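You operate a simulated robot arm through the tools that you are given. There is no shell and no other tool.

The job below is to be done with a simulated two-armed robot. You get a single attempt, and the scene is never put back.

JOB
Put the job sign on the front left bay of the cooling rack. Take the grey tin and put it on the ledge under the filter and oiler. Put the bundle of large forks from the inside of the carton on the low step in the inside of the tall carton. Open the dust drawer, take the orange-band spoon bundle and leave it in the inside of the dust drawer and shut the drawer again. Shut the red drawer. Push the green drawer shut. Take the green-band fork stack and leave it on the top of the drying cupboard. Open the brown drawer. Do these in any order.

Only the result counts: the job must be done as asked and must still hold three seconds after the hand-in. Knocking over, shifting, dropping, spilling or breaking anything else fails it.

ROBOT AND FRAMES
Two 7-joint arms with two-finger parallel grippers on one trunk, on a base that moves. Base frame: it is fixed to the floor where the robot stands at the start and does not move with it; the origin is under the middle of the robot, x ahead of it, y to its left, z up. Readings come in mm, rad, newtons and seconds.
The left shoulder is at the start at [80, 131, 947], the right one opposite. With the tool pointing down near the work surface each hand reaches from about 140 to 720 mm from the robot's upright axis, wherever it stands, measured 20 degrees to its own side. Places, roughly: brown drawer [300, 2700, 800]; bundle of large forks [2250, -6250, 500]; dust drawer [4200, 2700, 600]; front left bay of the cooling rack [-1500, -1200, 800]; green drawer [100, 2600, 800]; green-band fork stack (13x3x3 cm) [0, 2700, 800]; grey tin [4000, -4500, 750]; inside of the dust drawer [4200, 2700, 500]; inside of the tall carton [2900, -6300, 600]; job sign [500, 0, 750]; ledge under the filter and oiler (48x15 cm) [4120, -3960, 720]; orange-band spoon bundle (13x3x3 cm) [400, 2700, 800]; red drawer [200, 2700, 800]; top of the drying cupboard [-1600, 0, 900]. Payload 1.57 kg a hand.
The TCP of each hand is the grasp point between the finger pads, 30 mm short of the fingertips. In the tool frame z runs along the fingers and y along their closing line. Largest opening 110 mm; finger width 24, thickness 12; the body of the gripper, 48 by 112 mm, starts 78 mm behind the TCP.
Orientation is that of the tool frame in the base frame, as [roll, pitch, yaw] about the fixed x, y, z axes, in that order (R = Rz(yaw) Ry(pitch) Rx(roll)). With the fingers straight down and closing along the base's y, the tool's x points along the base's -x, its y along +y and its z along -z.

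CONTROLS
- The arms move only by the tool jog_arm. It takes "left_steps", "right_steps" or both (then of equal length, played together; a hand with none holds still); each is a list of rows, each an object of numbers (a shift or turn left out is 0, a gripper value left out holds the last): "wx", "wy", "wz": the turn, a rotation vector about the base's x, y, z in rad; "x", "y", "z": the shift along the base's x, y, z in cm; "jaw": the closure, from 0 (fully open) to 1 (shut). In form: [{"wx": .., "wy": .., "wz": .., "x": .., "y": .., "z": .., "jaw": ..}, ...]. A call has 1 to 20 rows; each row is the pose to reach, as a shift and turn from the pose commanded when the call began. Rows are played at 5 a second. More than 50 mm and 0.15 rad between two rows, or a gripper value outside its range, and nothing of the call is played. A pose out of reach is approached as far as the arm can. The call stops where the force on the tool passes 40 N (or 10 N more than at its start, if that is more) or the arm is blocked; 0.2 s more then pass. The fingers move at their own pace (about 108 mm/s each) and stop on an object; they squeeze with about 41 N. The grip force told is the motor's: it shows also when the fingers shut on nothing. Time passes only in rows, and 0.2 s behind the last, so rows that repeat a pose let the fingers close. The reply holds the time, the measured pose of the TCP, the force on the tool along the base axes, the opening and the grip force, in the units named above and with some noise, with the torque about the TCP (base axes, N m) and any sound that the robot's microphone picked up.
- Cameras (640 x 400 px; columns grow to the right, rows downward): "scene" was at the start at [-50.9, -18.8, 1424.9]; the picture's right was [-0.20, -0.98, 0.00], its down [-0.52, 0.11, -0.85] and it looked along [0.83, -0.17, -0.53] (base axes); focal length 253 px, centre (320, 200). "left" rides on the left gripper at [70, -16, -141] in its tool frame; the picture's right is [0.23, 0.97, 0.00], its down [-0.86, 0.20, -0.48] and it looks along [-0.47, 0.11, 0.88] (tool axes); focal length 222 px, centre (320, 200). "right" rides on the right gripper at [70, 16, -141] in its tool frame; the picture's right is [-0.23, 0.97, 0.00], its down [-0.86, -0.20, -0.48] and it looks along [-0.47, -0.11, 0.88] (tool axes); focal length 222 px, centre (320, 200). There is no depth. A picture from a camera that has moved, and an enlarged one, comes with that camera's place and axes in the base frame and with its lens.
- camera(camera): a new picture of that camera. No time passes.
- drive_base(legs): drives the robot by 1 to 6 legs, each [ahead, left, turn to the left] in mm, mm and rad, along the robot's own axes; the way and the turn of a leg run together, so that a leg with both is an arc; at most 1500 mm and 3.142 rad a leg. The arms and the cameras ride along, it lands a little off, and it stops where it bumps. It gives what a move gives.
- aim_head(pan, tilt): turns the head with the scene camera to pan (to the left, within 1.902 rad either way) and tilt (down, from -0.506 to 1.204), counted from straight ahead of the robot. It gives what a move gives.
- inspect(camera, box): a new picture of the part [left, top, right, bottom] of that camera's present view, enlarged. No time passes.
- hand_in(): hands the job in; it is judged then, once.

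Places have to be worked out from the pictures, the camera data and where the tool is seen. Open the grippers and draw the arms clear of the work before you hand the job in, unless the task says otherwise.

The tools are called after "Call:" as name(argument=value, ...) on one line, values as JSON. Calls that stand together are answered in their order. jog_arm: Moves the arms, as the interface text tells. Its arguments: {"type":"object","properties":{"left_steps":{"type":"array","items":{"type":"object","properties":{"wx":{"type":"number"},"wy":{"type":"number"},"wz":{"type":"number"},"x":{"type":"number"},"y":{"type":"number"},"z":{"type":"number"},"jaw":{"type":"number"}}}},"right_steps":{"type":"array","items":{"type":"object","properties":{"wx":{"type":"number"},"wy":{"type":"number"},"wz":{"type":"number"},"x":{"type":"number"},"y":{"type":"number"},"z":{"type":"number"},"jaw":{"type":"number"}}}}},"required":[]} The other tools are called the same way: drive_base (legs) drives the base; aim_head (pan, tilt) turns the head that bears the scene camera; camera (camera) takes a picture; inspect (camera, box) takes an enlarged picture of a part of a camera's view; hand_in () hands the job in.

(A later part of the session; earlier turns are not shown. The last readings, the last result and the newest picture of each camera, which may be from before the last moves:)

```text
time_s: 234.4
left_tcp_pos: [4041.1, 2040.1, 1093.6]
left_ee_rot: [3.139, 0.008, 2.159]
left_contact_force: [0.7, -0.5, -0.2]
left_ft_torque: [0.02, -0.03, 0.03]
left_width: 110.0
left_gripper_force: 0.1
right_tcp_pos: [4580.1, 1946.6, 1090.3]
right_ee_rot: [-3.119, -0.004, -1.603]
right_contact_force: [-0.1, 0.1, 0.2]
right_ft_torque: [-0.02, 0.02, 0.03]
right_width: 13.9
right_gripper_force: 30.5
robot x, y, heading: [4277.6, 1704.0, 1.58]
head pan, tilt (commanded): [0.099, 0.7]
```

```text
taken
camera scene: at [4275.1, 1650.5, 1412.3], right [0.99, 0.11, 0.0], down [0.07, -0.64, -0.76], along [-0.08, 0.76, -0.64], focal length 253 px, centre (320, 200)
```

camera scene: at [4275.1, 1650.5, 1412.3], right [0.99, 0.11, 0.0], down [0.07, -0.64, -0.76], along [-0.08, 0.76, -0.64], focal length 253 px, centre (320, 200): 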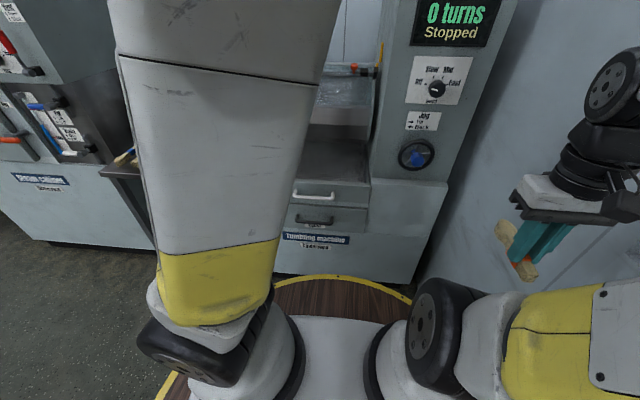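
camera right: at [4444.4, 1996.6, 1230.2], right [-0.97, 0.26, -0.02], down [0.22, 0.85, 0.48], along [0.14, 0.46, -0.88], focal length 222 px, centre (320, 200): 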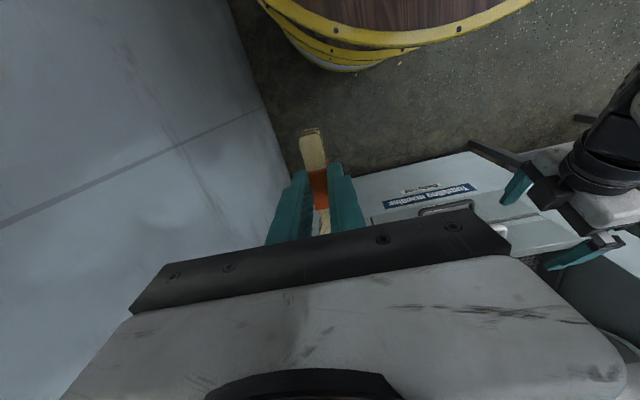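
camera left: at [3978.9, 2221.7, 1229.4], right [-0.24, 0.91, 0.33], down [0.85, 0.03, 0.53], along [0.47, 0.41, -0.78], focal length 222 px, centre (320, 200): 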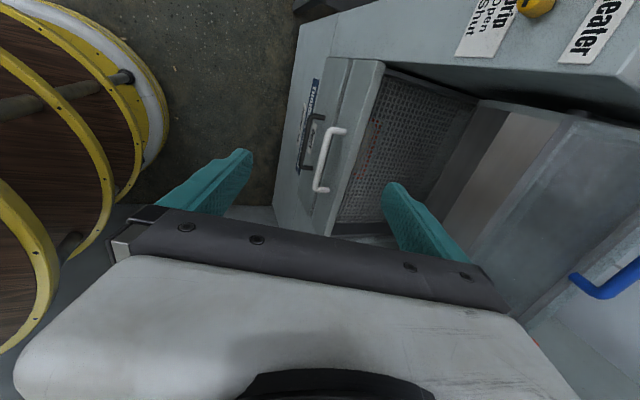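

The elbow stays put with that turn, so I turn back by 1.0 and go on: with the right hand tucked away there is room even if the left elbow leans inward. I tilt 20° forward and approach in stages.

Call:
jog_arm(left_steps=[{"wz": 0.14}, {"wz": 0.28}, {"wz": 0.42}, {"wz": 0.56}, {"wz": 0.7}, {"wz": 0.84}, {"wz": 0.98}, {"wz": 0.99}])

Call:
jog_arm(left_steps=[{"wx": 0.1, "y": 3}, {"wx": 0.2, "y": 6}, {"wx": 0.3, "y": 10}, {"wx": 0.35, "y": 14}, {"wx": 0.35, "y": 18, "x": 2}, {"wx": 0.35, "y": 22, "x": 4}, {"wx": 0.35, "y": 25, "x": 7}, {"wx": 0.35, "y": 25, "x": 10, "z": -2}, {"wx": 0.35, "y": 25, "x": 12, "z": -5}, {"wx": 0.35, "y": 25, "x": 12, "z": -9}, {"wx": 0.35, "y": 25, "x": 12, "z": -13}, {"wx": 0.35, "y": 25, "x": 12, "z": -17}, {"wx": 0.35, "y": 25, "x": 12, "z": -17}])

Call:
camera(camera="scene")

Call:
camera(camera="left")

```text
time_s: 236.2
left_tcp_pos: [4039.4, 2040.2, 1096.0]
left_ee_rot: [3.14, 0.008, -3.13]
left_contact_force: [0.5, 0.0, -0.3]
left_ft_torque: [0.0, -0.02, -0.02]
left_width: 109.8
left_gripper_force: 0.0
right_tcp_pos: [4580.0, 1945.6, 1088.5]
right_ee_rot: [-3.119, -0.003, -1.603]
right_contact_force: [0.3, 0.2, -0.9]
right_ft_torque: [-0.03, 0.01, 0.02]
right_width: 14.3
right_gripper_force: 31.3
robot x, y, heading: [4282.5, 1704.6, 1.575]
head pan, tilt (commanded): [0.099, 0.7]
```

```text
time_s: 239.0
left_tcp_pos: [4160.1, 2290.8, 927.4]
left_ee_rot: [2.791, 0.01, -3.134]
left_contact_force: [-0.7, -0.1, -0.6]
left_ft_torque: [0.0, -0.04, 0.01]
left_width: 110.2
left_gripper_force: 0.0
right_tcp_pos: [4581.0, 1945.6, 1090.1]
right_ee_rot: [-3.118, -0.003, -1.604]
right_contact_force: [-0.1, -0.5, -0.5]
right_ft_torque: [-0.02, -0.03, 0.01]
right_width: 14.3
right_gripper_force: 30.5
robot x, y, heading: [4284.4, 1706.3, 1.579]
head pan, tilt (commanded): [0.099, 0.7]
```

```text
taken
camera scene: at [4275.1, 1650.5, 1412.3], right [0.99, 0.11, 0.0], down [0.07, -0.64, -0.76], along [-0.08, 0.76, -0.64], focal length 253 px, centre (320, 200)
```

scene: 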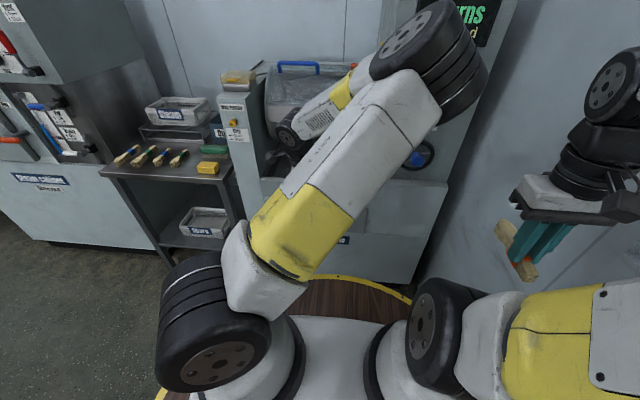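

```text
taken
camera left: at [4088.2, 2226.6, 1053.4], right [-0.24, 0.91, 0.33], down [0.85, 0.03, 0.53], along [0.47, 0.41, -0.78], focal length 222 px, centre (320, 200)
```

left: 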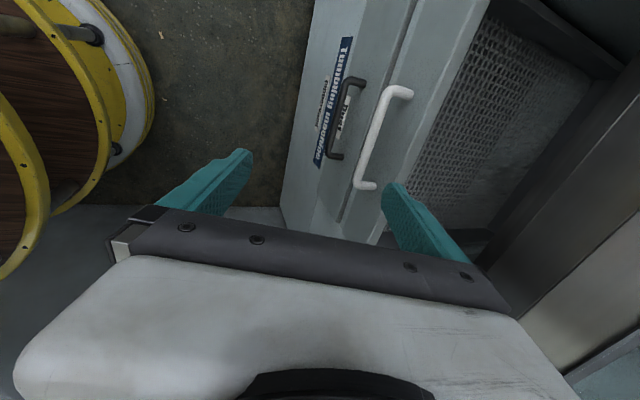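

The right arm is well clear now. I keep on down to about z 720 in front of the drawers.

Call:
jog_arm(left_steps=[{"z": -4}, {"z": -8}, {"z": -12}, {"z": -16}, {"z": -20}, {"z": -20}])

Call:
camera(camera="scene")

Call:
camera(camera="left")

```text
time_s: 240.4
left_tcp_pos: [4159.6, 2289.6, 726.7]
left_ee_rot: [2.79, 0.012, -3.134]
left_contact_force: [-0.6, 0.1, 0.2]
left_ft_torque: [0.04, 0.04, 0.05]
left_width: 109.8
left_gripper_force: 0.0
right_tcp_pos: [4580.8, 1947.4, 1089.7]
right_ee_rot: [-3.121, -0.002, -1.603]
right_contact_force: [0.3, 0.3, 0.5]
right_ft_torque: [0.01, 0.02, 0.01]
right_width: 14.3
right_gripper_force: 30.7
robot x, y, heading: [4283.2, 1705.0, 1.578]
head pan, tilt (commanded): [0.099, 0.7]
```

```text
taken
camera scene: at [4275.1, 1650.5, 1412.3], right [0.99, 0.11, 0.0], down [0.07, -0.64, -0.76], along [-0.08, 0.76, -0.64], focal length 253 px, centre (320, 200)
```

scene: 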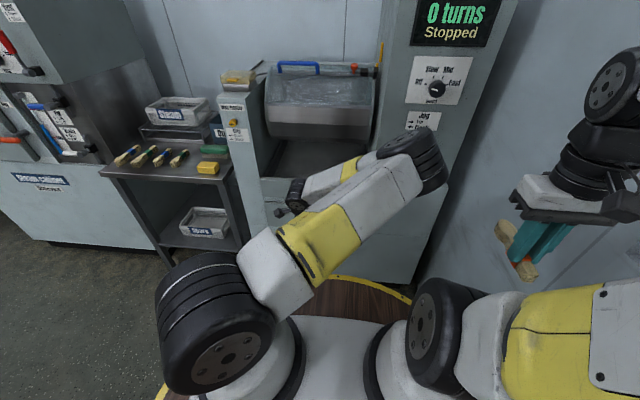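

```text
taken
camera left: at [4088.2, 2225.3, 852.7], right [-0.24, 0.91, 0.33], down [0.85, 0.03, 0.53], along [0.47, 0.41, -0.78], focal length 222 px, centre (320, 200)
```

left: 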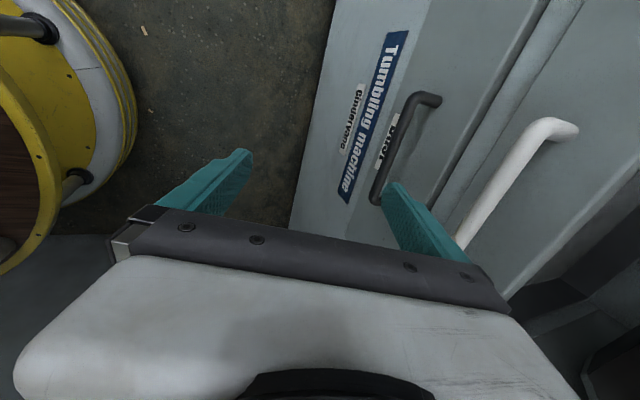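

The bar from this view again fits y 2452, z 597. I go down to z 700 first and then forward to the start of the final slant approach, keeping the finger clear of the white handle.

Call:
jog_arm(left_steps=[{"z": -1.5}, {"z": -3.2}, {"z": -3.2, "y": 3}, {"z": -3.2, "y": 6}, {"z": -3.2, "y": 8}, {"z": -3.2, "y": 8}])

Call:
camera(camera="left")

Call:
inspect(camera="scene", box=[240, 120, 400, 240])

```text
time_s: 241.8
left_tcp_pos: [4193.2, 2336.2, 727.3]
left_ee_rot: [2.791, 0.011, -3.134]
left_contact_force: [0.2, 1.0, 0.9]
left_ft_torque: [0.01, 0.01, 0.0]
left_width: 109.9
left_gripper_force: 0.1
left hand out of reach, approached as far as the arm can: row 1, 2, 3, 4, 5, 6
right_tcp_pos: [4579.6, 1946.7, 1089.0]
right_ee_rot: [-3.12, -0.001, -1.603]
right_contact_force: [0.4, -0.2, -0.6]
right_ft_torque: [0.02, -0.03, 0.01]
right_width: 14.1
right_gripper_force: 30.8
robot x, y, heading: [4283.1, 1707.3, 1.572]
head pan, tilt (commanded): [0.099, 0.7]
```

```text
taken
camera left: at [4121.0, 2271.0, 854.0], right [-0.24, 0.91, 0.33], down [0.85, 0.03, 0.53], along [0.47, 0.41, -0.78], focal length 222 px, centre (320, 200)
```

left: 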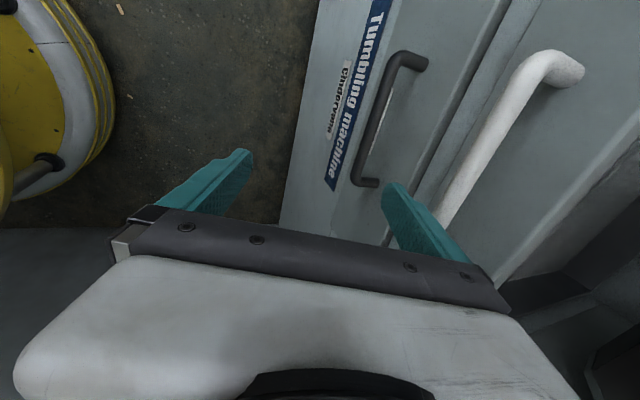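

```text
3.33 times, centred on (320, 180) of scene
camera zoom: at [4275.1, 1650.6, 1412.3], right [0.99, 0.11, 0.0], down [0.07, -0.64, -0.76], along [-0.08, 0.76, -0.64], focal length 844 px, centre (320, 267)
```

zoom: 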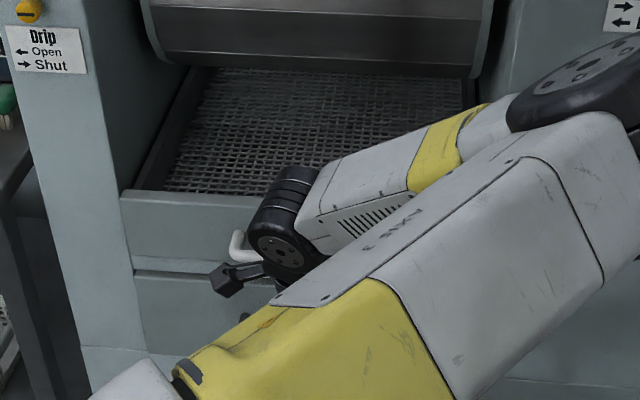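

In this elbow-in shape the arm cannot get lower than z 727. I need the elbow outside again: going back up, tipping to 27° and rising flipped it out before, so I repeat that.

Call:
jog_arm(left_steps=[{"y": -3, "z": 2}, {"y": -5, "z": 5, "x": -1}, {"y": -5, "z": 9, "x": -2}, {"y": -5, "z": 13, "x": -2.5}, {"y": -5, "z": 17, "x": -2.5}, {"y": -5, "z": 20, "x": -2.5}])

Call:
jog_arm(left_steps=[{"wx": 0.13}, {"wx": 0.26}, {"wx": 0.39}, {"wx": 0.52}, {"wx": 0.65}, {"wx": 0.757}, {"wx": 0.757}])

Call:
jog_arm(left_steps=[{"z": 4}, {"z": 8}, {"z": 12}, {"z": 16}, {"z": 20}, {"z": 24}, {"z": 27}, {"z": 30}, {"z": 30, "x": -4}, {"z": 30, "x": -8}, {"z": 30, "x": -12}])

Call:
camera(camera="scene")

```text
time_s: 243.2
left_tcp_pos: [4167.4, 2285.1, 927.9]
left_ee_rot: [2.79, 0.011, -3.134]
left_contact_force: [-0.3, 1.5, -1.2]
left_ft_torque: [-0.01, -0.01, -0.02]
left_width: 110.2
left_gripper_force: 0.1
right_tcp_pos: [4579.8, 1946.0, 1088.7]
right_ee_rot: [-3.12, -0.005, -1.601]
right_contact_force: [0.3, 0.1, 0.8]
right_ft_torque: [-0.02, 0.02, 0.01]
right_width: 14.4
right_gripper_force: 30.3
robot x, y, heading: [4281.9, 1704.7, 1.578]
head pan, tilt (commanded): [0.099, 0.7]
```

```text
time_s: 244.8
left_tcp_pos: [4165.8, 2283.1, 927.7]
left_ee_rot: [2.031, 0.012, 3.138]
left_contact_force: [0.2, 0.2, 0.5]
left_ft_torque: [0.03, 0.0, 0.01]
left_width: 109.9
left_gripper_force: 0.1
right_tcp_pos: [4580.0, 1946.6, 1088.8]
right_ee_rot: [-3.119, -0.004, -1.601]
right_contact_force: [0.5, -0.5, -0.2]
right_ft_torque: [0.02, -0.01, 0.0]
right_width: 14.2
right_gripper_force: 30.6
robot x, y, heading: [4281.9, 1710.3, 1.577]
head pan, tilt (commanded): [0.099, 0.7]
```

```text
time_s: 247.2
left_tcp_pos: [4047.2, 2282.8, 1225.9]
left_ee_rot: [2.036, 0.013, 3.137]
left_contact_force: [0.3, -0.3, -1.0]
left_ft_torque: [-0.01, 0.03, 0.03]
left_width: 110.0
left_gripper_force: 0.1
left hand out of reach, approached as far as the arm can: row 1, 2
right_tcp_pos: [4580.2, 1945.5, 1090.7]
right_ee_rot: [-3.12, -0.003, -1.604]
right_contact_force: [0.1, 0.3, 0.2]
right_ft_torque: [0.04, 0.01, -0.04]
right_width: 14.3
right_gripper_force: 30.9
robot x, y, heading: [4284.4, 1708.9, 1.576]
head pan, tilt (commanded): [0.099, 0.7]
```

```text
taken
camera scene: at [4275.5, 1650.5, 1412.3], right [0.99, 0.11, 0.0], down [0.07, -0.64, -0.76], along [-0.08, 0.76, -0.64], focal length 253 px, centre (320, 200)
```

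scene: 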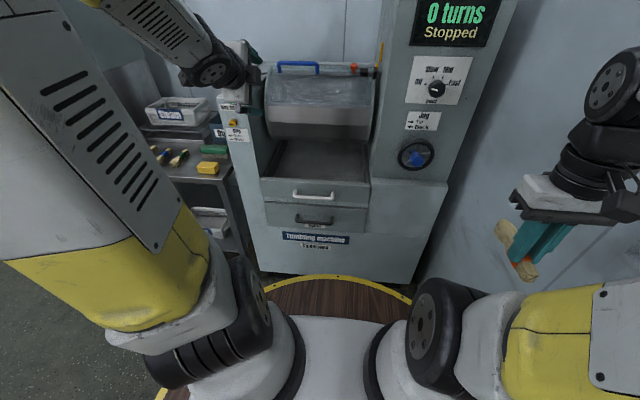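

The elbow is outside again. Now I untwist the hand about its own pointing axis back to closing along x, and watch for limits.

Call:
jog_arm(left_steps=[{"wy": -0.117, "wz": 0.059}, {"wy": -0.233, "wz": 0.119}, {"wy": -0.35, "wz": 0.178}, {"wy": -0.467, "wz": 0.238}, {"wy": -0.583, "wz": 0.297}, {"wy": -0.7, "wz": 0.357}, {"wy": -0.817, "wz": 0.416}, {"wy": -0.933, "wz": 0.475}, {"wy": -1.05, "wz": 0.535}, {"wy": -1.167, "wz": 0.594}, {"wy": -1.283, "wz": 0.654}, {"wy": -1.4, "wz": 0.713}, {"wy": -1.4, "wz": 0.713}])

Call:
camera(camera="scene")

```text
time_s: 250.0
left_tcp_pos: [4047.1, 2284.2, 1228.0]
left_ee_rot: [-3.126, 1.107, -1.546]
left_contact_force: [-0.2, -1.3, -0.2]
left_ft_torque: [0.02, 0.0, -0.02]
left_width: 109.8
left_gripper_force: 0.1
right_tcp_pos: [4579.5, 1947.5, 1089.7]
right_ee_rot: [-3.118, -0.005, -1.601]
right_contact_force: [-0.1, -0.9, -0.3]
right_ft_torque: [-0.01, 0.0, 0.01]
right_width: 14.2
right_gripper_force: 30.5
robot x, y, heading: [4283.8, 1707.5, 1.579]
head pan, tilt (commanded): [0.099, 0.7]
```

```text
taken
camera scene: at [4275.0, 1650.5, 1412.3], right [0.99, 0.11, 0.0], down [0.07, -0.64, -0.76], along [-0.08, 0.76, -0.64], focal length 253 px, centre (320, 200)
```

scene: 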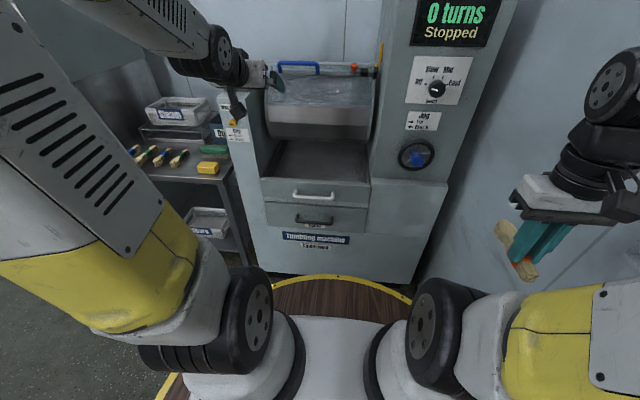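

No limits met. Now I tip the hand back towards down, lowering a little, and check the elbow again.

Call:
jog_arm(left_steps=[{"wx": -0.1, "z": -1}, {"wx": -0.2, "z": -2}, {"wx": -0.3, "z": -3}, {"wx": -0.4, "z": -4}, {"wx": -0.5, "z": -6}, {"wx": -0.57, "z": -8}, {"wx": -0.57, "z": -10}])

Call:
camera(camera="scene")

```text
time_s: 251.6
left_tcp_pos: [4047.0, 2285.2, 1127.9]
left_ee_rot: [3.14, 0.539, -1.557]
left_contact_force: [-0.4, 0.1, 0.1]
left_ft_torque: [-0.03, 0.03, 0.0]
left_width: 110.0
left_gripper_force: 0.1
right_tcp_pos: [4580.1, 1947.2, 1089.6]
right_ee_rot: [-3.117, -0.004, -1.602]
right_contact_force: [0.1, 0.3, -1.5]
right_ft_torque: [-0.03, 0.03, -0.01]
right_width: 14.3
right_gripper_force: 30.6
robot x, y, heading: [4279.4, 1709.7, 1.578]
head pan, tilt (commanded): [0.099, 0.7]
```

```text
taken
camera scene: at [4275.1, 1650.4, 1412.3], right [0.99, 0.11, 0.0], down [0.07, -0.64, -0.76], along [-0.08, 0.76, -0.64], focal length 253 px, centre (320, 200)
```

scene: 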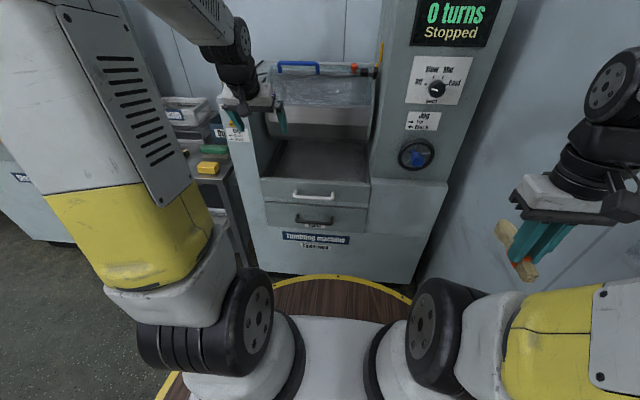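

Now the elbow is out and the hand points 59° down in its natural turn. I go down in front of the drawers like this, and will twist the hand only when low.

Call:
jog_arm(left_steps=[{"x": 3, "z": -3}, {"x": 6, "z": -6}, {"x": 9, "z": -9}, {"x": 11.6, "z": -12}, {"x": 11.6, "z": -16}, {"x": 11.6, "z": -20}, {"x": 11.6, "z": -24}, {"x": 11.6, "z": -28}, {"x": 11.6, "z": -32}, {"x": 11.6, "z": -32}])

Call:
camera(camera="scene")

```text
time_s: 253.8
left_tcp_pos: [4162.4, 2285.9, 807.7]
left_ee_rot: [3.14, 0.538, -1.559]
left_contact_force: [0.7, -0.1, 0.2]
left_ft_torque: [0.03, 0.0, 0.01]
left_width: 109.6
left_gripper_force: 0.0
right_tcp_pos: [4580.4, 1947.1, 1089.5]
right_ee_rot: [-3.12, -0.003, -1.603]
right_contact_force: [0.5, -0.1, -0.2]
right_ft_torque: [0.0, 0.01, 0.03]
right_width: 14.3
right_gripper_force: 30.6
robot x, y, heading: [4284.8, 1704.6, 1.578]
head pan, tilt (commanded): [0.099, 0.7]
```

```text
taken
camera scene: at [4275.1, 1650.5, 1412.3], right [0.99, 0.11, 0.0], down [0.07, -0.64, -0.76], along [-0.08, 0.76, -0.64], focal length 253 px, centre (320, 200)
```

scene: 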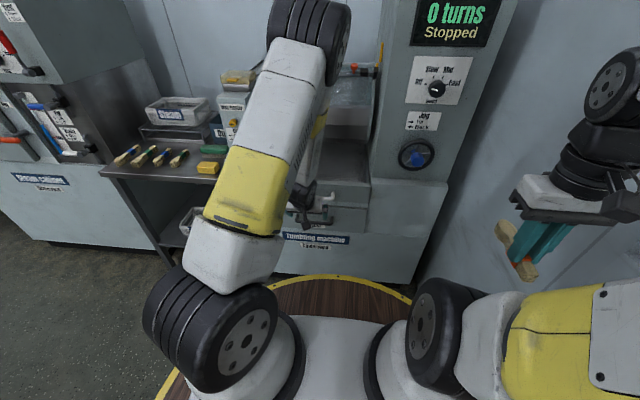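

Still no limits and the elbow is in the middle, high. I continue down to z 700.

Call:
jog_arm(left_steps=[{"z": -3}, {"z": -6}, {"z": -9}, {"z": -11}, {"z": -11}])

Call:
camera(camera="left")

Call:
camera(camera="scene")

```text
time_s: 255.0
left_tcp_pos: [4163.7, 2286.7, 698.2]
left_ee_rot: [3.14, 0.536, -1.559]
left_contact_force: [0.2, -0.5, -0.2]
left_ft_torque: [0.0, -0.03, -0.01]
left_width: 110.0
left_gripper_force: 0.1
right_tcp_pos: [4581.3, 1946.9, 1089.1]
right_ee_rot: [-3.12, -0.003, -1.603]
right_contact_force: [-0.4, 0.6, -0.4]
right_ft_torque: [0.03, 0.0, -0.02]
right_width: 14.5
right_gripper_force: 30.4
robot x, y, heading: [4282.7, 1711.0, 1.574]
head pan, tilt (commanded): [0.099, 0.7]
```

```text
taken
camera left: at [4181.6, 2153.8, 784.0], right [-0.97, -0.21, -0.11], down [-0.2, 0.49, 0.85], along [-0.12, 0.85, -0.51], focal length 222 px, centre (320, 200)
```

left: 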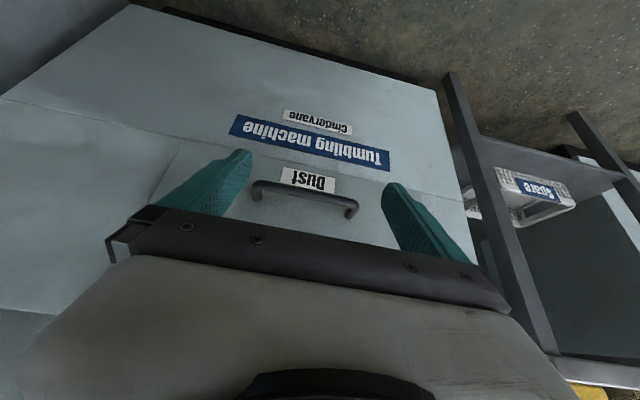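

```text
taken
camera scene: at [4275.1, 1650.6, 1412.3], right [0.99, 0.11, 0.0], down [0.07, -0.64, -0.76], along [-0.08, 0.76, -0.64], focal length 253 px, centre (320, 200)
```

scene: 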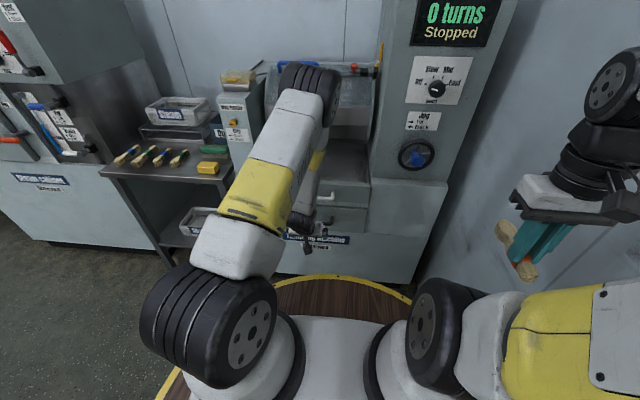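

The arm reaches low now and I see the dust handle ahead. I narrow the jaws to 70 mm and twist the hand 90° about its pointing axis so that the fingers sit above and below the bar.

Call:
jog_arm(left_steps=[{"wy": 0.067, "wz": -0.1125, "jaw": 0.364}, {"wy": 0.134, "wz": -0.225}, {"wy": 0.2, "wz": -0.3375}, {"wy": 0.267, "wz": -0.45}, {"wy": 0.334, "wz": -0.5625}, {"wy": 0.401, "wz": -0.675}, {"wy": 0.468, "wz": -0.7875}, {"wy": 0.535, "wz": -0.9}, {"wy": 0.601, "wz": -1.0125}, {"wy": 0.668, "wz": -1.125}, {"wy": 0.735, "wz": -1.2375}, {"wy": 0.802, "wz": -1.35}, {"wy": 0.802, "wz": -1.35}])

Call:
camera(camera="scene")

Call:
camera(camera="left")

```text
time_s: 257.8
left_tcp_pos: [4162.1, 2284.6, 696.9]
left_ee_rot: [2.599, 0.008, -3.134]
left_contact_force: [-0.2, -0.1, -0.1]
left_ft_torque: [-0.03, 0.0, 0.01]
left_width: 69.8
left_gripper_force: 0.0
right_tcp_pos: [4579.9, 1947.1, 1089.0]
right_ee_rot: [-3.117, -0.003, -1.601]
right_contact_force: [-0.5, 0.4, 0.1]
right_ft_torque: [-0.02, -0.02, 0.01]
right_width: 14.2
right_gripper_force: 30.8
robot x, y, heading: [4284.0, 1707.3, 1.582]
head pan, tilt (commanded): [0.099, 0.7]
```

```text
taken
camera scene: at [4275.1, 1650.6, 1412.3], right [0.99, 0.11, 0.0], down [0.07, -0.64, -0.76], along [-0.08, 0.76, -0.64], focal length 253 px, centre (320, 200)
```

scene: 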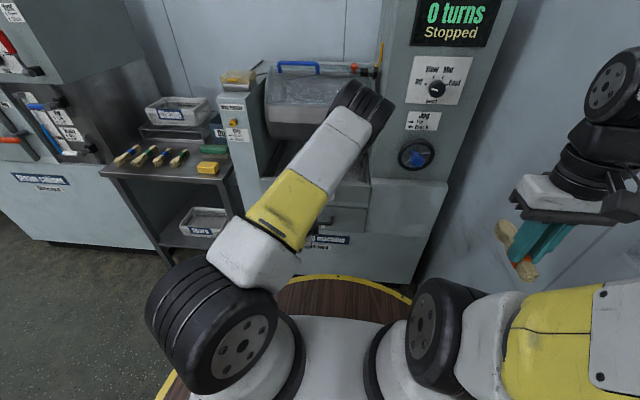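

```text
taken
camera left: at [4092.8, 2197.3, 809.5], right [-0.24, 0.83, 0.5], down [0.85, -0.07, 0.52], along [0.47, 0.55, -0.69], focal length 222 px, centre (320, 200)
```

left: 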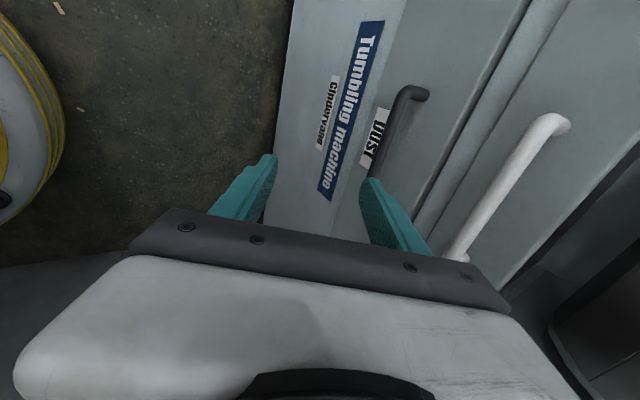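

The twist worked and the bar again fits y 2452, z 595. I move to the start of the slant approach.

Call:
jog_arm(left_steps=[{"y": 3}, {"y": 6, "z": -0.4}, {"y": 8.4, "z": -0.7}, {"y": 8.4, "z": -0.7}])

Call:
camera(camera="left")

```text
time_s: 258.8
left_tcp_pos: [4162.5, 2370.2, 690.0]
left_ee_rot: [2.597, 0.006, -3.134]
left_contact_force: [0.5, -0.3, -0.8]
left_ft_torque: [-0.02, 0.03, 0.02]
left_width: 70.0
left_gripper_force: 0.0
right_tcp_pos: [4580.6, 1946.4, 1089.3]
right_ee_rot: [-3.119, -0.006, -1.601]
right_contact_force: [0.3, -0.4, 0.6]
right_ft_torque: [-0.01, 0.02, 0.02]
right_width: 14.2
right_gripper_force: 30.5
robot x, y, heading: [4284.8, 1705.1, 1.577]
head pan, tilt (commanded): [0.099, 0.7]
```

```text
taken
camera left: at [4092.6, 2281.5, 801.9], right [-0.24, 0.83, 0.5], down [0.85, -0.07, 0.52], along [0.47, 0.55, -0.69], focal length 222 px, centre (320, 200)
```

left: 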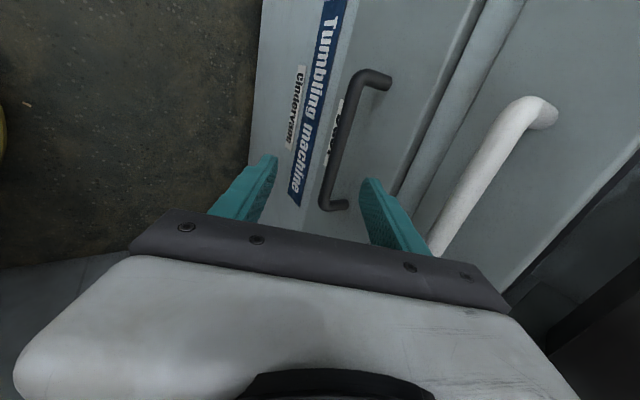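

From here the bar fits best at y 2459, z 592, which lies just inside the back finger's line. I open a bit more, shift 4 mm towards the face and advance along the pointing direction.

Call:
jog_arm(left_steps=[{"y": 0.34, "z": 0.2, "jaw": 0.31}, {"y": 1.37, "z": -1.51}, {"y": 2.4, "z": -3.22}, {"y": 3.43, "z": -4.93}, {"y": 4.2, "z": -6.2}, {"y": 4.2, "z": -6.2}])

Call:
camera(camera="left")

Call:
inspect(camera="left", box=[260, 80, 440, 240])

```text
time_s: 260.2
left_tcp_pos: [4162.7, 2410.9, 629.4]
left_ee_rot: [2.597, 0.008, -3.133]
left_contact_force: [0.5, 0.3, -0.4]
left_ft_torque: [0.01, -0.02, -0.03]
left_width: 75.9
left_gripper_force: 0.1
right_tcp_pos: [4579.7, 1946.4, 1088.9]
right_ee_rot: [-3.118, -0.003, -1.602]
right_contact_force: [0.8, 0.3, -0.1]
right_ft_torque: [-0.01, 0.02, 0.01]
right_width: 14.4
right_gripper_force: 30.1
robot x, y, heading: [4280.4, 1705.7, 1.581]
head pan, tilt (commanded): [0.099, 0.7]
```

```text
taken
camera left: at [4092.8, 2322.3, 740.2], right [-0.24, 0.83, 0.5], down [0.85, -0.07, 0.52], along [0.47, 0.55, -0.69], focal length 222 px, centre (320, 200)
```

left: 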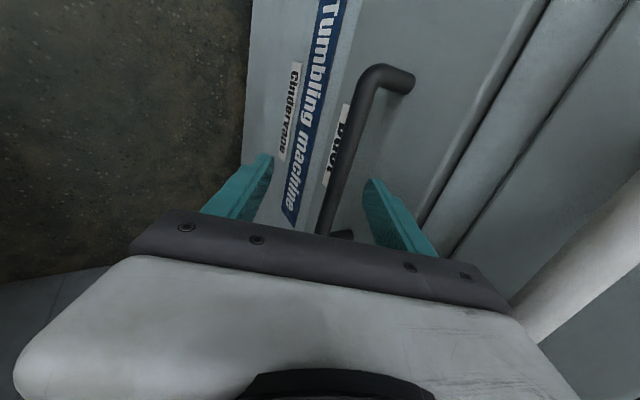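

```text
2.50 times, centred on (350, 160) of left
camera zoom: at [4092.8, 2322.3, 740.2], right [-0.24, 0.83, 0.5], down [0.85, -0.07, 0.52], along [0.47, 0.55, -0.69], focal length 555 px, centre (245, 300)
```

zoom: 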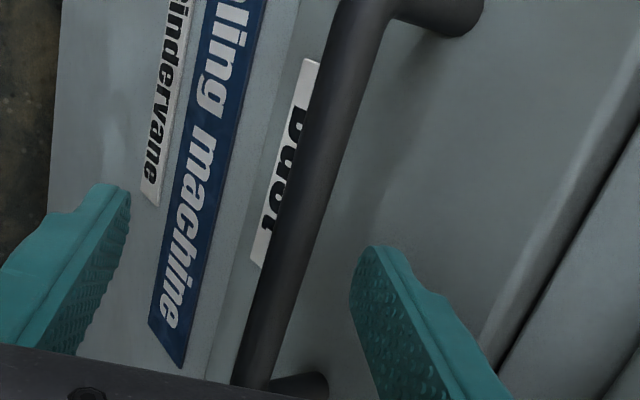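

The back finger is on the face side of the bar with about 9 mm to the bar and 5 mm to the face, as planned. I advance the last 42 mm in small steps.

Call:
jog_arm(left_steps=[{"y": 0.35, "z": -0.95}, {"y": 0.87, "z": -1.8}, {"y": 1.38, "z": -2.65}, {"y": 1.7, "z": -3.2}, {"y": 1.99, "z": -3.69}, {"y": 1.99, "z": -3.69}])

Call:
camera(camera="left")

Call:
inspect(camera="left", box=[220, 80, 440, 260])

```text
time_s: 261.6
left_tcp_pos: [4163.3, 2430.3, 590.5]
left_ee_rot: [2.597, 0.007, -3.134]
left_contact_force: [-0.3, 0.2, 0.2]
left_ft_torque: [0.03, -0.02, -0.02]
left_width: 75.8
left_gripper_force: 0.0
right_tcp_pos: [4580.2, 1947.8, 1089.2]
right_ee_rot: [-3.118, -0.003, -1.602]
right_contact_force: [0.5, 0.3, -0.3]
right_ft_torque: [-0.02, -0.01, 0.01]
right_width: 14.4
right_gripper_force: 30.5
robot x, y, heading: [4281.6, 1705.8, 1.58]
head pan, tilt (commanded): [0.099, 0.7]
```

```text
taken
camera left: at [4092.6, 2342.5, 702.9], right [-0.24, 0.83, 0.5], down [0.85, -0.07, 0.52], along [0.47, 0.55, -0.69], focal length 222 px, centre (320, 200)
```

left: 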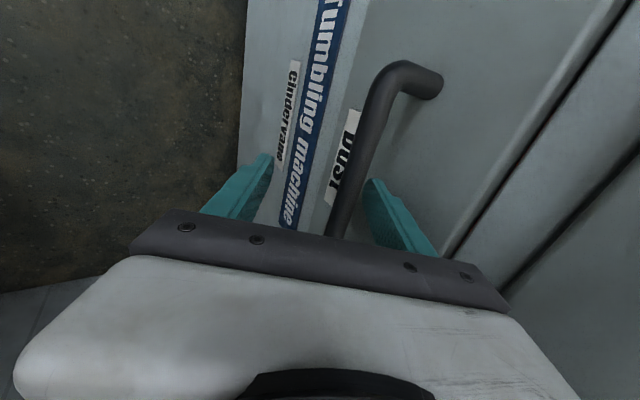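

```text
2.22 times, centred on (330, 170) of left
camera zoom: at [4092.6, 2342.5, 702.9], right [-0.24, 0.83, 0.5], down [0.85, -0.07, 0.52], along [0.47, 0.55, -0.69], focal length 494 px, centre (298, 267)
```

zoom: 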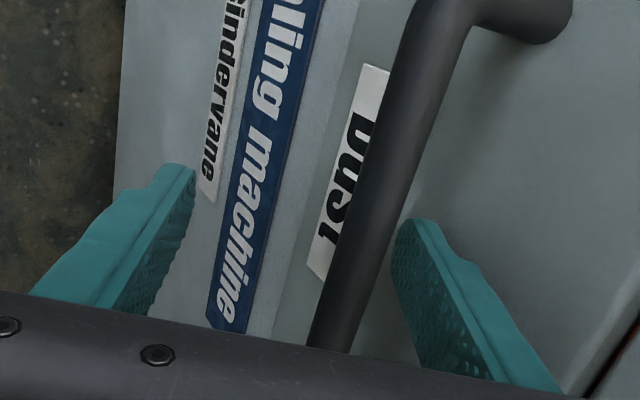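

No contact and the finger lies behind the bar, 16 mm past its centre. I pull by driving back, first 60 mm, and check.

Call:
drive_base(legs=[[-60, 0, 0]])

Call:
camera(camera="left")

Call:
camera(camera="scene")

```text
time_s: 262.6
left_tcp_pos: [4162.9, 2372.5, 590.4]
left_ee_rot: [2.597, 0.007, -3.135]
left_contact_force: [-0.2, 0.5, 0.4]
left_ft_torque: [0.02, 0.0, -0.01]
left_width: 75.9
left_gripper_force: 0.0
right_tcp_pos: [4581.0, 1886.8, 1089.4]
right_ee_rot: [-3.119, -0.002, -1.603]
right_contact_force: [0.0, 0.5, -0.3]
right_ft_torque: [0.01, 0.01, 0.0]
right_width: 14.4
right_gripper_force: 30.8
robot x, y, heading: [4279.1, 1642.4, 1.577]
head pan, tilt (commanded): [0.099, 0.7]
```

```text
taken
camera left: at [4093.6, 2283.4, 702.9], right [-0.24, 0.83, 0.5], down [0.85, -0.07, 0.52], along [0.47, 0.55, -0.69], focal length 222 px, centre (320, 200)
```

left: 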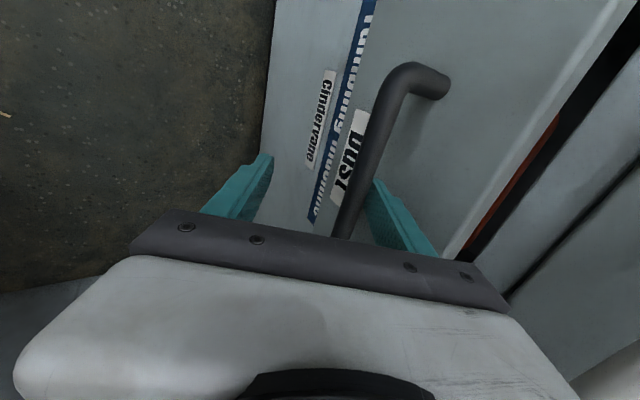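

```text
taken
camera scene: at [4275.4, 1591.5, 1412.3], right [0.99, 0.11, 0.0], down [0.07, -0.64, -0.76], along [-0.08, 0.76, -0.64], focal length 253 px, centre (320, 200)
```

scene: 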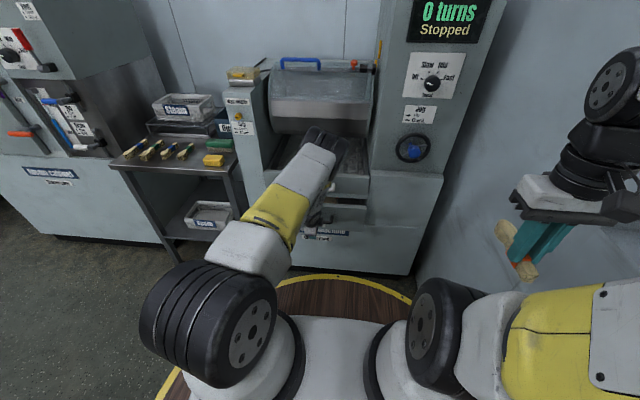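

The drawer follows (a dark gap opens behind its front). I go back another 130 mm.

Call:
drive_base(legs=[[-70, 0, 0]])

Call:
drive_base(legs=[[-60, 0, 0]])

Call:
camera(camera="left")

Call:
camera(camera="scene")

```text
time_s: 263.6
left_tcp_pos: [4163.2, 2300.3, 590.9]
left_ee_rot: [2.598, 0.007, -3.133]
left_contact_force: [0.2, 0.2, 0.0]
left_ft_torque: [0.03, -0.03, 0.03]
left_width: 76.0
left_gripper_force: 0.1
right_tcp_pos: [4580.2, 1817.0, 1089.3]
right_ee_rot: [-3.119, -0.003, -1.603]
right_contact_force: [0.1, -0.4, 0.0]
right_ft_torque: [0.0, 0.02, 0.01]
right_width: 14.2
right_gripper_force: 30.5
robot x, y, heading: [4282.9, 1577.8, 1.576]
head pan, tilt (commanded): [0.099, 0.7]
```

```text
time_s: 264.6
left_tcp_pos: [4161.6, 2237.7, 589.5]
left_ee_rot: [2.601, 0.007, -3.133]
left_contact_force: [0.9, -0.6, 0.7]
left_ft_torque: [-0.03, 0.0, -0.03]
left_width: 75.8
left_gripper_force: 0.0
right_tcp_pos: [4580.5, 1755.6, 1090.5]
right_ee_rot: [-3.117, -0.003, -1.6]
right_contact_force: [-1.1, -0.7, 0.4]
right_ft_torque: [-0.05, -0.01, 0.01]
right_width: 14.3
right_gripper_force: 30.7
robot x, y, heading: [4290.5, 1515.8, 1.581]
head pan, tilt (commanded): [0.099, 0.7]
```

```text
taken
camera left: at [4093.0, 2150.7, 702.5], right [-0.24, 0.83, 0.5], down [0.85, -0.07, 0.52], along [0.47, 0.55, -0.69], focal length 222 px, centre (320, 200)
```

left: 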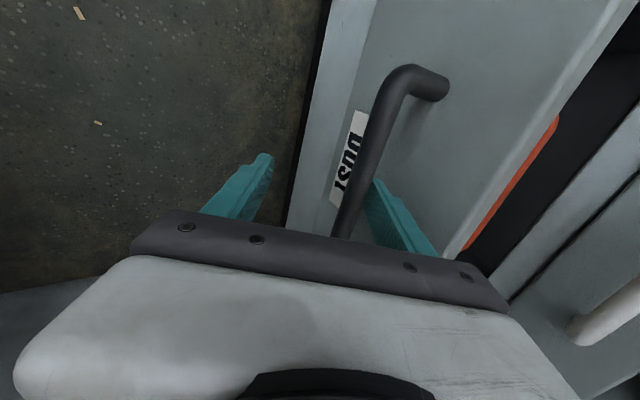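

```text
taken
camera scene: at [4276.6, 1459.7, 1412.3], right [0.99, 0.11, 0.0], down [0.07, -0.64, -0.76], along [-0.08, 0.76, -0.64], focal length 253 px, centre (320, 200)
```

scene: 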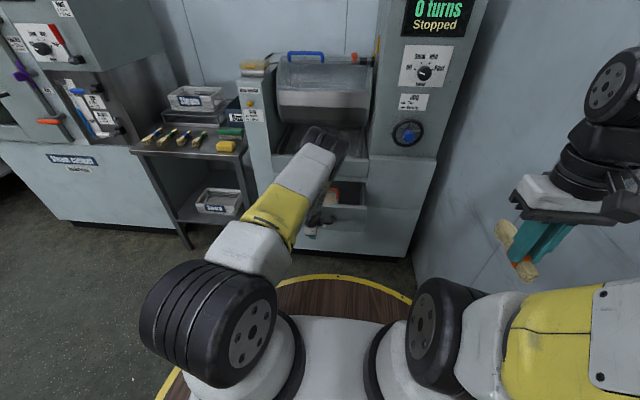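

The drawer is about 185 mm out without much load. I enlarge to see inside it.

Call:
inspect(camera="scene", box=[260, 150, 420, 250])

```text
4.00 times, centred on (340, 200) of scene
camera zoom: at [4276.6, 1459.7, 1412.3], right [0.99, 0.11, 0.0], down [0.07, -0.64, -0.76], along [-0.08, 0.76, -0.64], focal length 1013 px, centre (240, 200)
```

zoom: 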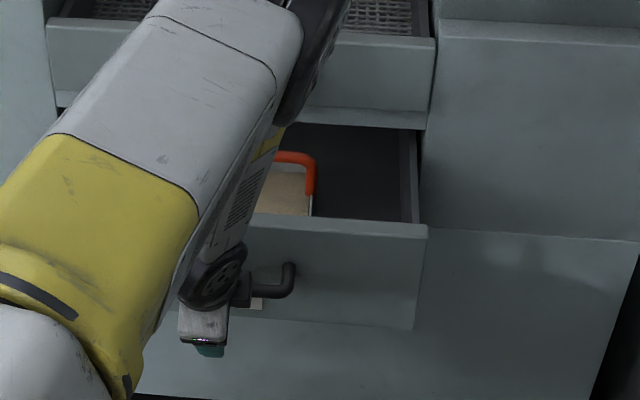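

Inside is a scoop with an orange handle at the left; the right part of the drawer (x about 4270 to 4385) is free. I unhook the left hand: a touch forward, then back up along its own axis.

Call:
jog_arm(left_steps=[{"y": 0.3, "z": 0.15}, {"y": -0.73, "z": 1.86}, {"y": -1.76, "z": 3.57}, {"y": -2.79, "z": 5.28}, {"y": -3.82, "z": 7}, {"y": -4.85, "z": 8.7}, {"y": -5.9, "z": 10.4}, {"y": -7, "z": 12.5}, {"y": -7, "z": 12.5}])

Call:
camera(camera="left")

Call:
camera(camera="scene")

```text
time_s: 266.6
left_tcp_pos: [4163.5, 2168.4, 716.0]
left_ee_rot: [2.599, 0.008, -3.132]
left_contact_force: [-0.1, 0.0, -0.5]
left_ft_torque: [0.0, 0.02, 0.01]
left_width: 75.8
left_gripper_force: 0.0
right_tcp_pos: [4582.6, 1755.8, 1089.7]
right_ee_rot: [-3.12, -0.002, -1.602]
right_contact_force: [0.6, -0.2, 0.7]
right_ft_torque: [0.01, 0.02, 0.03]
right_width: 14.3
right_gripper_force: 30.6
robot x, y, heading: [4284.2, 1517.1, 1.585]
head pan, tilt (commanded): [0.099, 0.7]
```

```text
taken
camera left: at [4093.2, 2081.3, 828.1], right [-0.24, 0.83, 0.5], down [0.85, -0.07, 0.52], along [0.47, 0.55, -0.69], focal length 222 px, centre (320, 200)
```

left: 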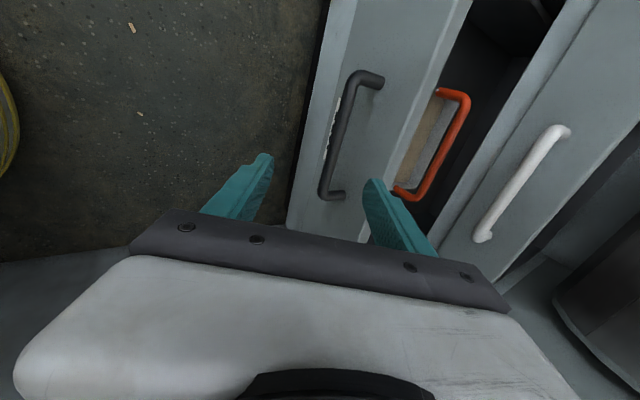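

```text
taken
camera scene: at [4276.6, 1459.7, 1412.3], right [0.99, 0.11, 0.0], down [0.07, -0.64, -0.76], along [-0.08, 0.76, -0.64], focal length 253 px, centre (320, 200)
```

scene: 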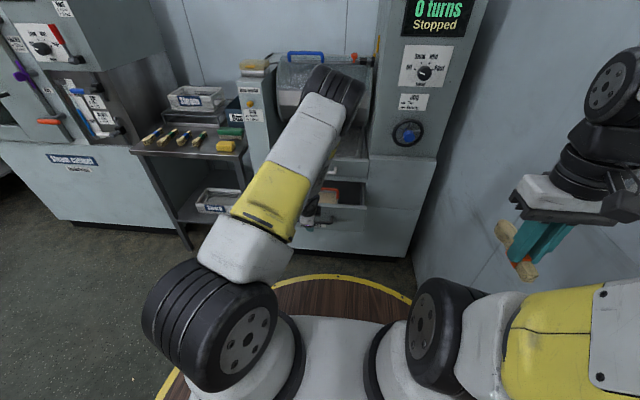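

Unhooked cleanly; the drawer stays open. I draw the left hand back, up and to the left so that the right hand gets room.

Call:
jog_arm(left_steps=[{"z": 4}, {"z": 8}, {"z": 12, "y": -2}, {"z": 16, "y": -5, "x": -2}, {"z": 20, "y": -8, "x": -4}, {"z": 24, "y": -11, "x": -6}, {"z": 27, "y": -14, "x": -8}, {"z": 30, "y": -16, "x": -10}])

Call:
camera(camera="scene")

```text
refused: row 4 steps farther than a row can; nothing moved
```

```text
taken
camera scene: at [4276.6, 1459.7, 1412.3], right [0.99, 0.11, 0.0], down [0.07, -0.64, -0.76], along [-0.08, 0.76, -0.64], focal length 253 px, centre (320, 200)
```

scene: 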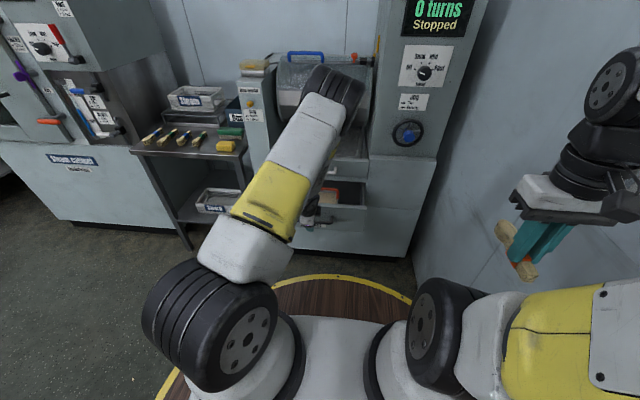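

One row was too long; I send the same path with shorter rows.

Call:
jog_arm(left_steps=[{"z": 4}, {"z": 8}, {"z": 11.5, "y": -2}, {"z": 14.5, "y": -4.5, "x": -1.5}, {"z": 17.5, "y": -7, "x": -3}, {"z": 20.5, "y": -9.5, "x": -5}, {"z": 23.5, "y": -12, "x": -7}, {"z": 26.5, "y": -14, "x": -9}, {"z": 29, "y": -16, "x": -11}])

Call:
camera(camera="scene")

```text
time_s: 268.6
left_tcp_pos: [4053.8, 2009.0, 1004.9]
left_ee_rot: [2.601, 0.006, -3.132]
left_contact_force: [-3.1, -0.7, 0.2]
left_ft_torque: [0.05, -0.3, -0.15]
left_width: 75.7
left_gripper_force: 0.1
right_tcp_pos: [4580.3, 1756.5, 1089.0]
right_ee_rot: [-3.119, -0.004, -1.599]
right_contact_force: [-1.3, 0.1, -0.7]
right_ft_torque: [-0.04, -0.11, -0.02]
right_width: 14.5
right_gripper_force: 30.6
robot x, y, heading: [4287.8, 1516.5, 1.58]
head pan, tilt (commanded): [0.099, 0.7]
```

```text
taken
camera scene: at [4275.2, 1460.0, 1412.3], right [0.99, 0.11, 0.0], down [0.07, -0.64, -0.76], along [-0.08, 0.76, -0.64], focal length 253 px, centre (320, 200)
```

scene: 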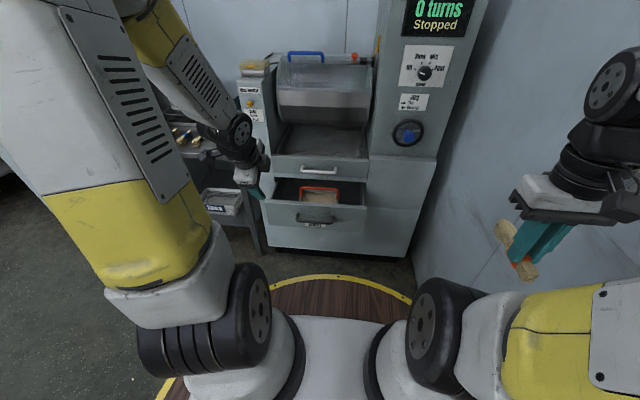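

The left arm is back in its outward shape and the drawer is in full view. I enlarge the drawer's inside.

Call:
inspect(camera="scene", box=[250, 150, 400, 250])

```text
4.00 times, centred on (325, 200) of scene
camera zoom: at [4275.2, 1460.0, 1412.3], right [0.99, 0.11, 0.0], down [0.07, -0.64, -0.76], along [-0.08, 0.76, -0.64], focal length 1013 px, centre (300, 200)
```

zoom: 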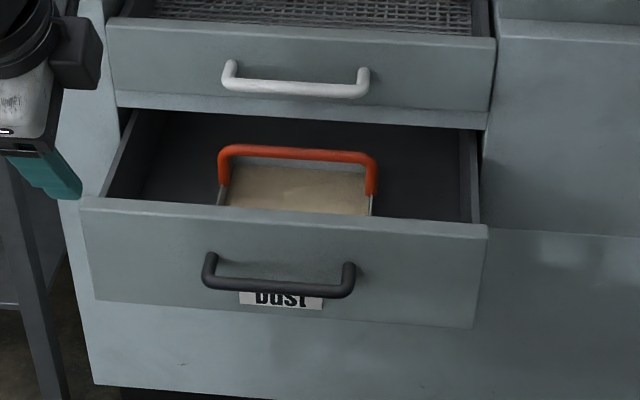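

The free strip right of the pan is about x 4262 to 4365, so I aim the bundle at x 4302, y 2395. I drive 315 mm forward so the right hand can get there.

Call:
drive_base(legs=[[315, 0, 0]])

Call:
jog_arm(right_steps=[{"x": -3, "y": 3}, {"x": -6, "y": 6}, {"x": -9, "y": 9}, {"x": -12, "y": 12}, {"x": -15, "y": 15}, {"x": -18, "y": 18}, {"x": -21, "y": 21}, {"x": -24, "y": 24}, {"x": -26, "y": 27}, {"x": -27, "y": 30}, {"x": -27, "y": 30}])

Call:
camera(camera="right")

Call:
camera(camera="scene")

```text
time_s: 270.6
left_tcp_pos: [4052.6, 2317.2, 1004.9]
left_ee_rot: [2.598, 0.007, -3.13]
left_contact_force: [0.4, -0.3, 0.1]
left_ft_torque: [-0.02, -0.05, 0.0]
left_width: 75.6
left_gripper_force: 0.1
right_tcp_pos: [4579.3, 2064.9, 1089.1]
right_ee_rot: [-3.119, -0.005, -1.602]
right_contact_force: [0.6, 0.1, 0.2]
right_ft_torque: [-0.04, 0.0, 0.01]
right_width: 14.6
right_gripper_force: 30.5
robot x, y, heading: [4277.0, 1827.7, 1.584]
head pan, tilt (commanded): [0.099, 0.7]
```

```text
time_s: 273.1
left_tcp_pos: [4052.2, 2318.9, 1005.8]
left_ee_rot: [2.599, 0.006, -3.132]
left_contact_force: [-0.2, -0.6, -0.2]
left_ft_torque: [-0.03, -0.02, -0.03]
left_width: 75.7
left_gripper_force: 0.0
right_tcp_pos: [4309.0, 2367.2, 1088.3]
right_ee_rot: [-3.118, -0.003, -1.605]
right_contact_force: [-0.2, -0.4, 0.9]
right_ft_torque: [0.0, -0.01, -0.01]
right_width: 14.2
right_gripper_force: 31.2
robot x, y, heading: [4283.1, 1825.1, 1.578]
head pan, tilt (commanded): [0.099, 0.7]
```

```text
taken
camera right: at [4286.5, 2297.6, 1230.4], right [-0.97, 0.26, -0.02], down [0.22, 0.85, 0.48], along [0.14, 0.46, -0.88], focal length 222 px, centre (320, 200)
```

right: 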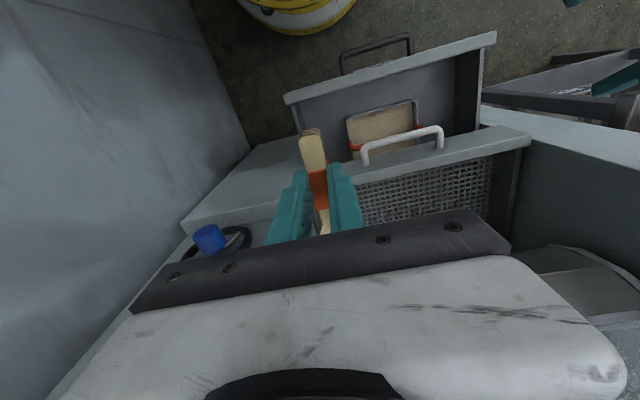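

```text
taken
camera scene: at [4273.8, 1769.0, 1412.3], right [0.99, 0.11, 0.0], down [0.07, -0.64, -0.76], along [-0.08, 0.76, -0.64], focal length 253 px, centre (320, 200)
```

scene: 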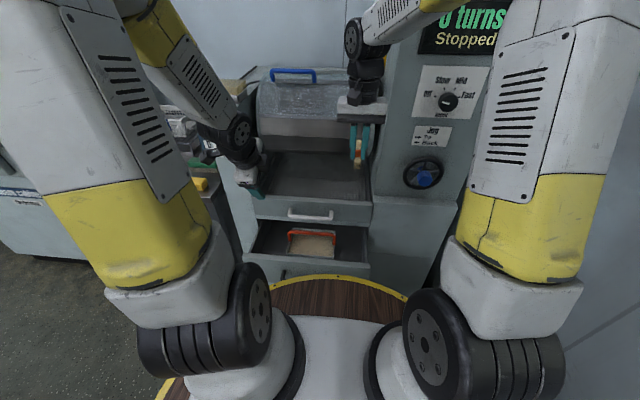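

The spot below the hand lies between the drawer's right wall and the pan. I enlarge the right camera's view to check the clearances.

Call:
inspect(camera="right", box=[260, 20, 500, 180])

Call:
inspect(camera="scene", box=[230, 190, 390, 290])

```text
2.50 times, centred on (380, 100) of right
camera zoom: at [4286.5, 2297.6, 1230.4], right [-0.97, 0.26, -0.02], down [0.22, 0.85, 0.48], along [0.14, 0.46, -0.88], focal length 555 px, centre (170, 450)
```

zoom: 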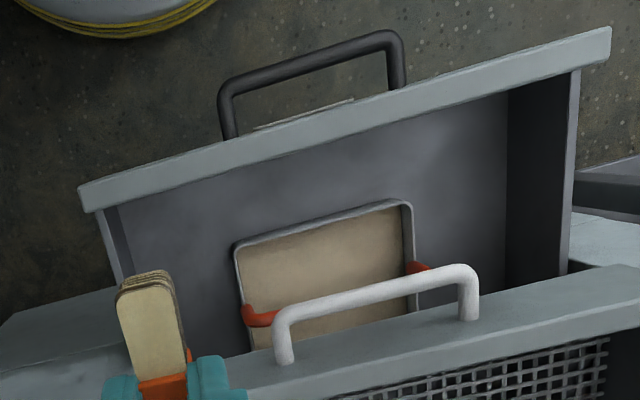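

```text
4.00 times, centred on (310, 240) of scene
camera zoom: at [4273.8, 1769.0, 1412.3], right [0.99, 0.11, 0.0], down [0.07, -0.64, -0.76], along [-0.08, 0.76, -0.64], focal length 1013 px, centre (360, 40)
```

zoom: 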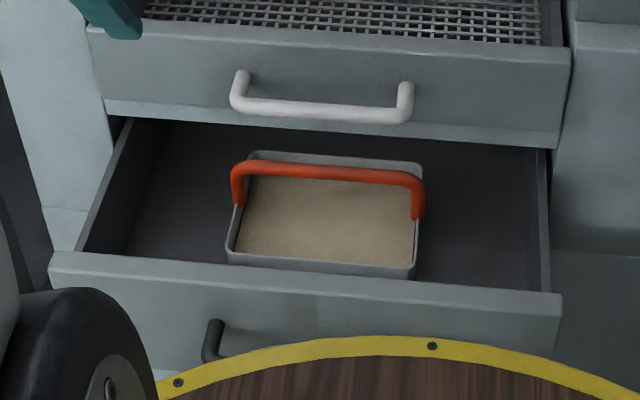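

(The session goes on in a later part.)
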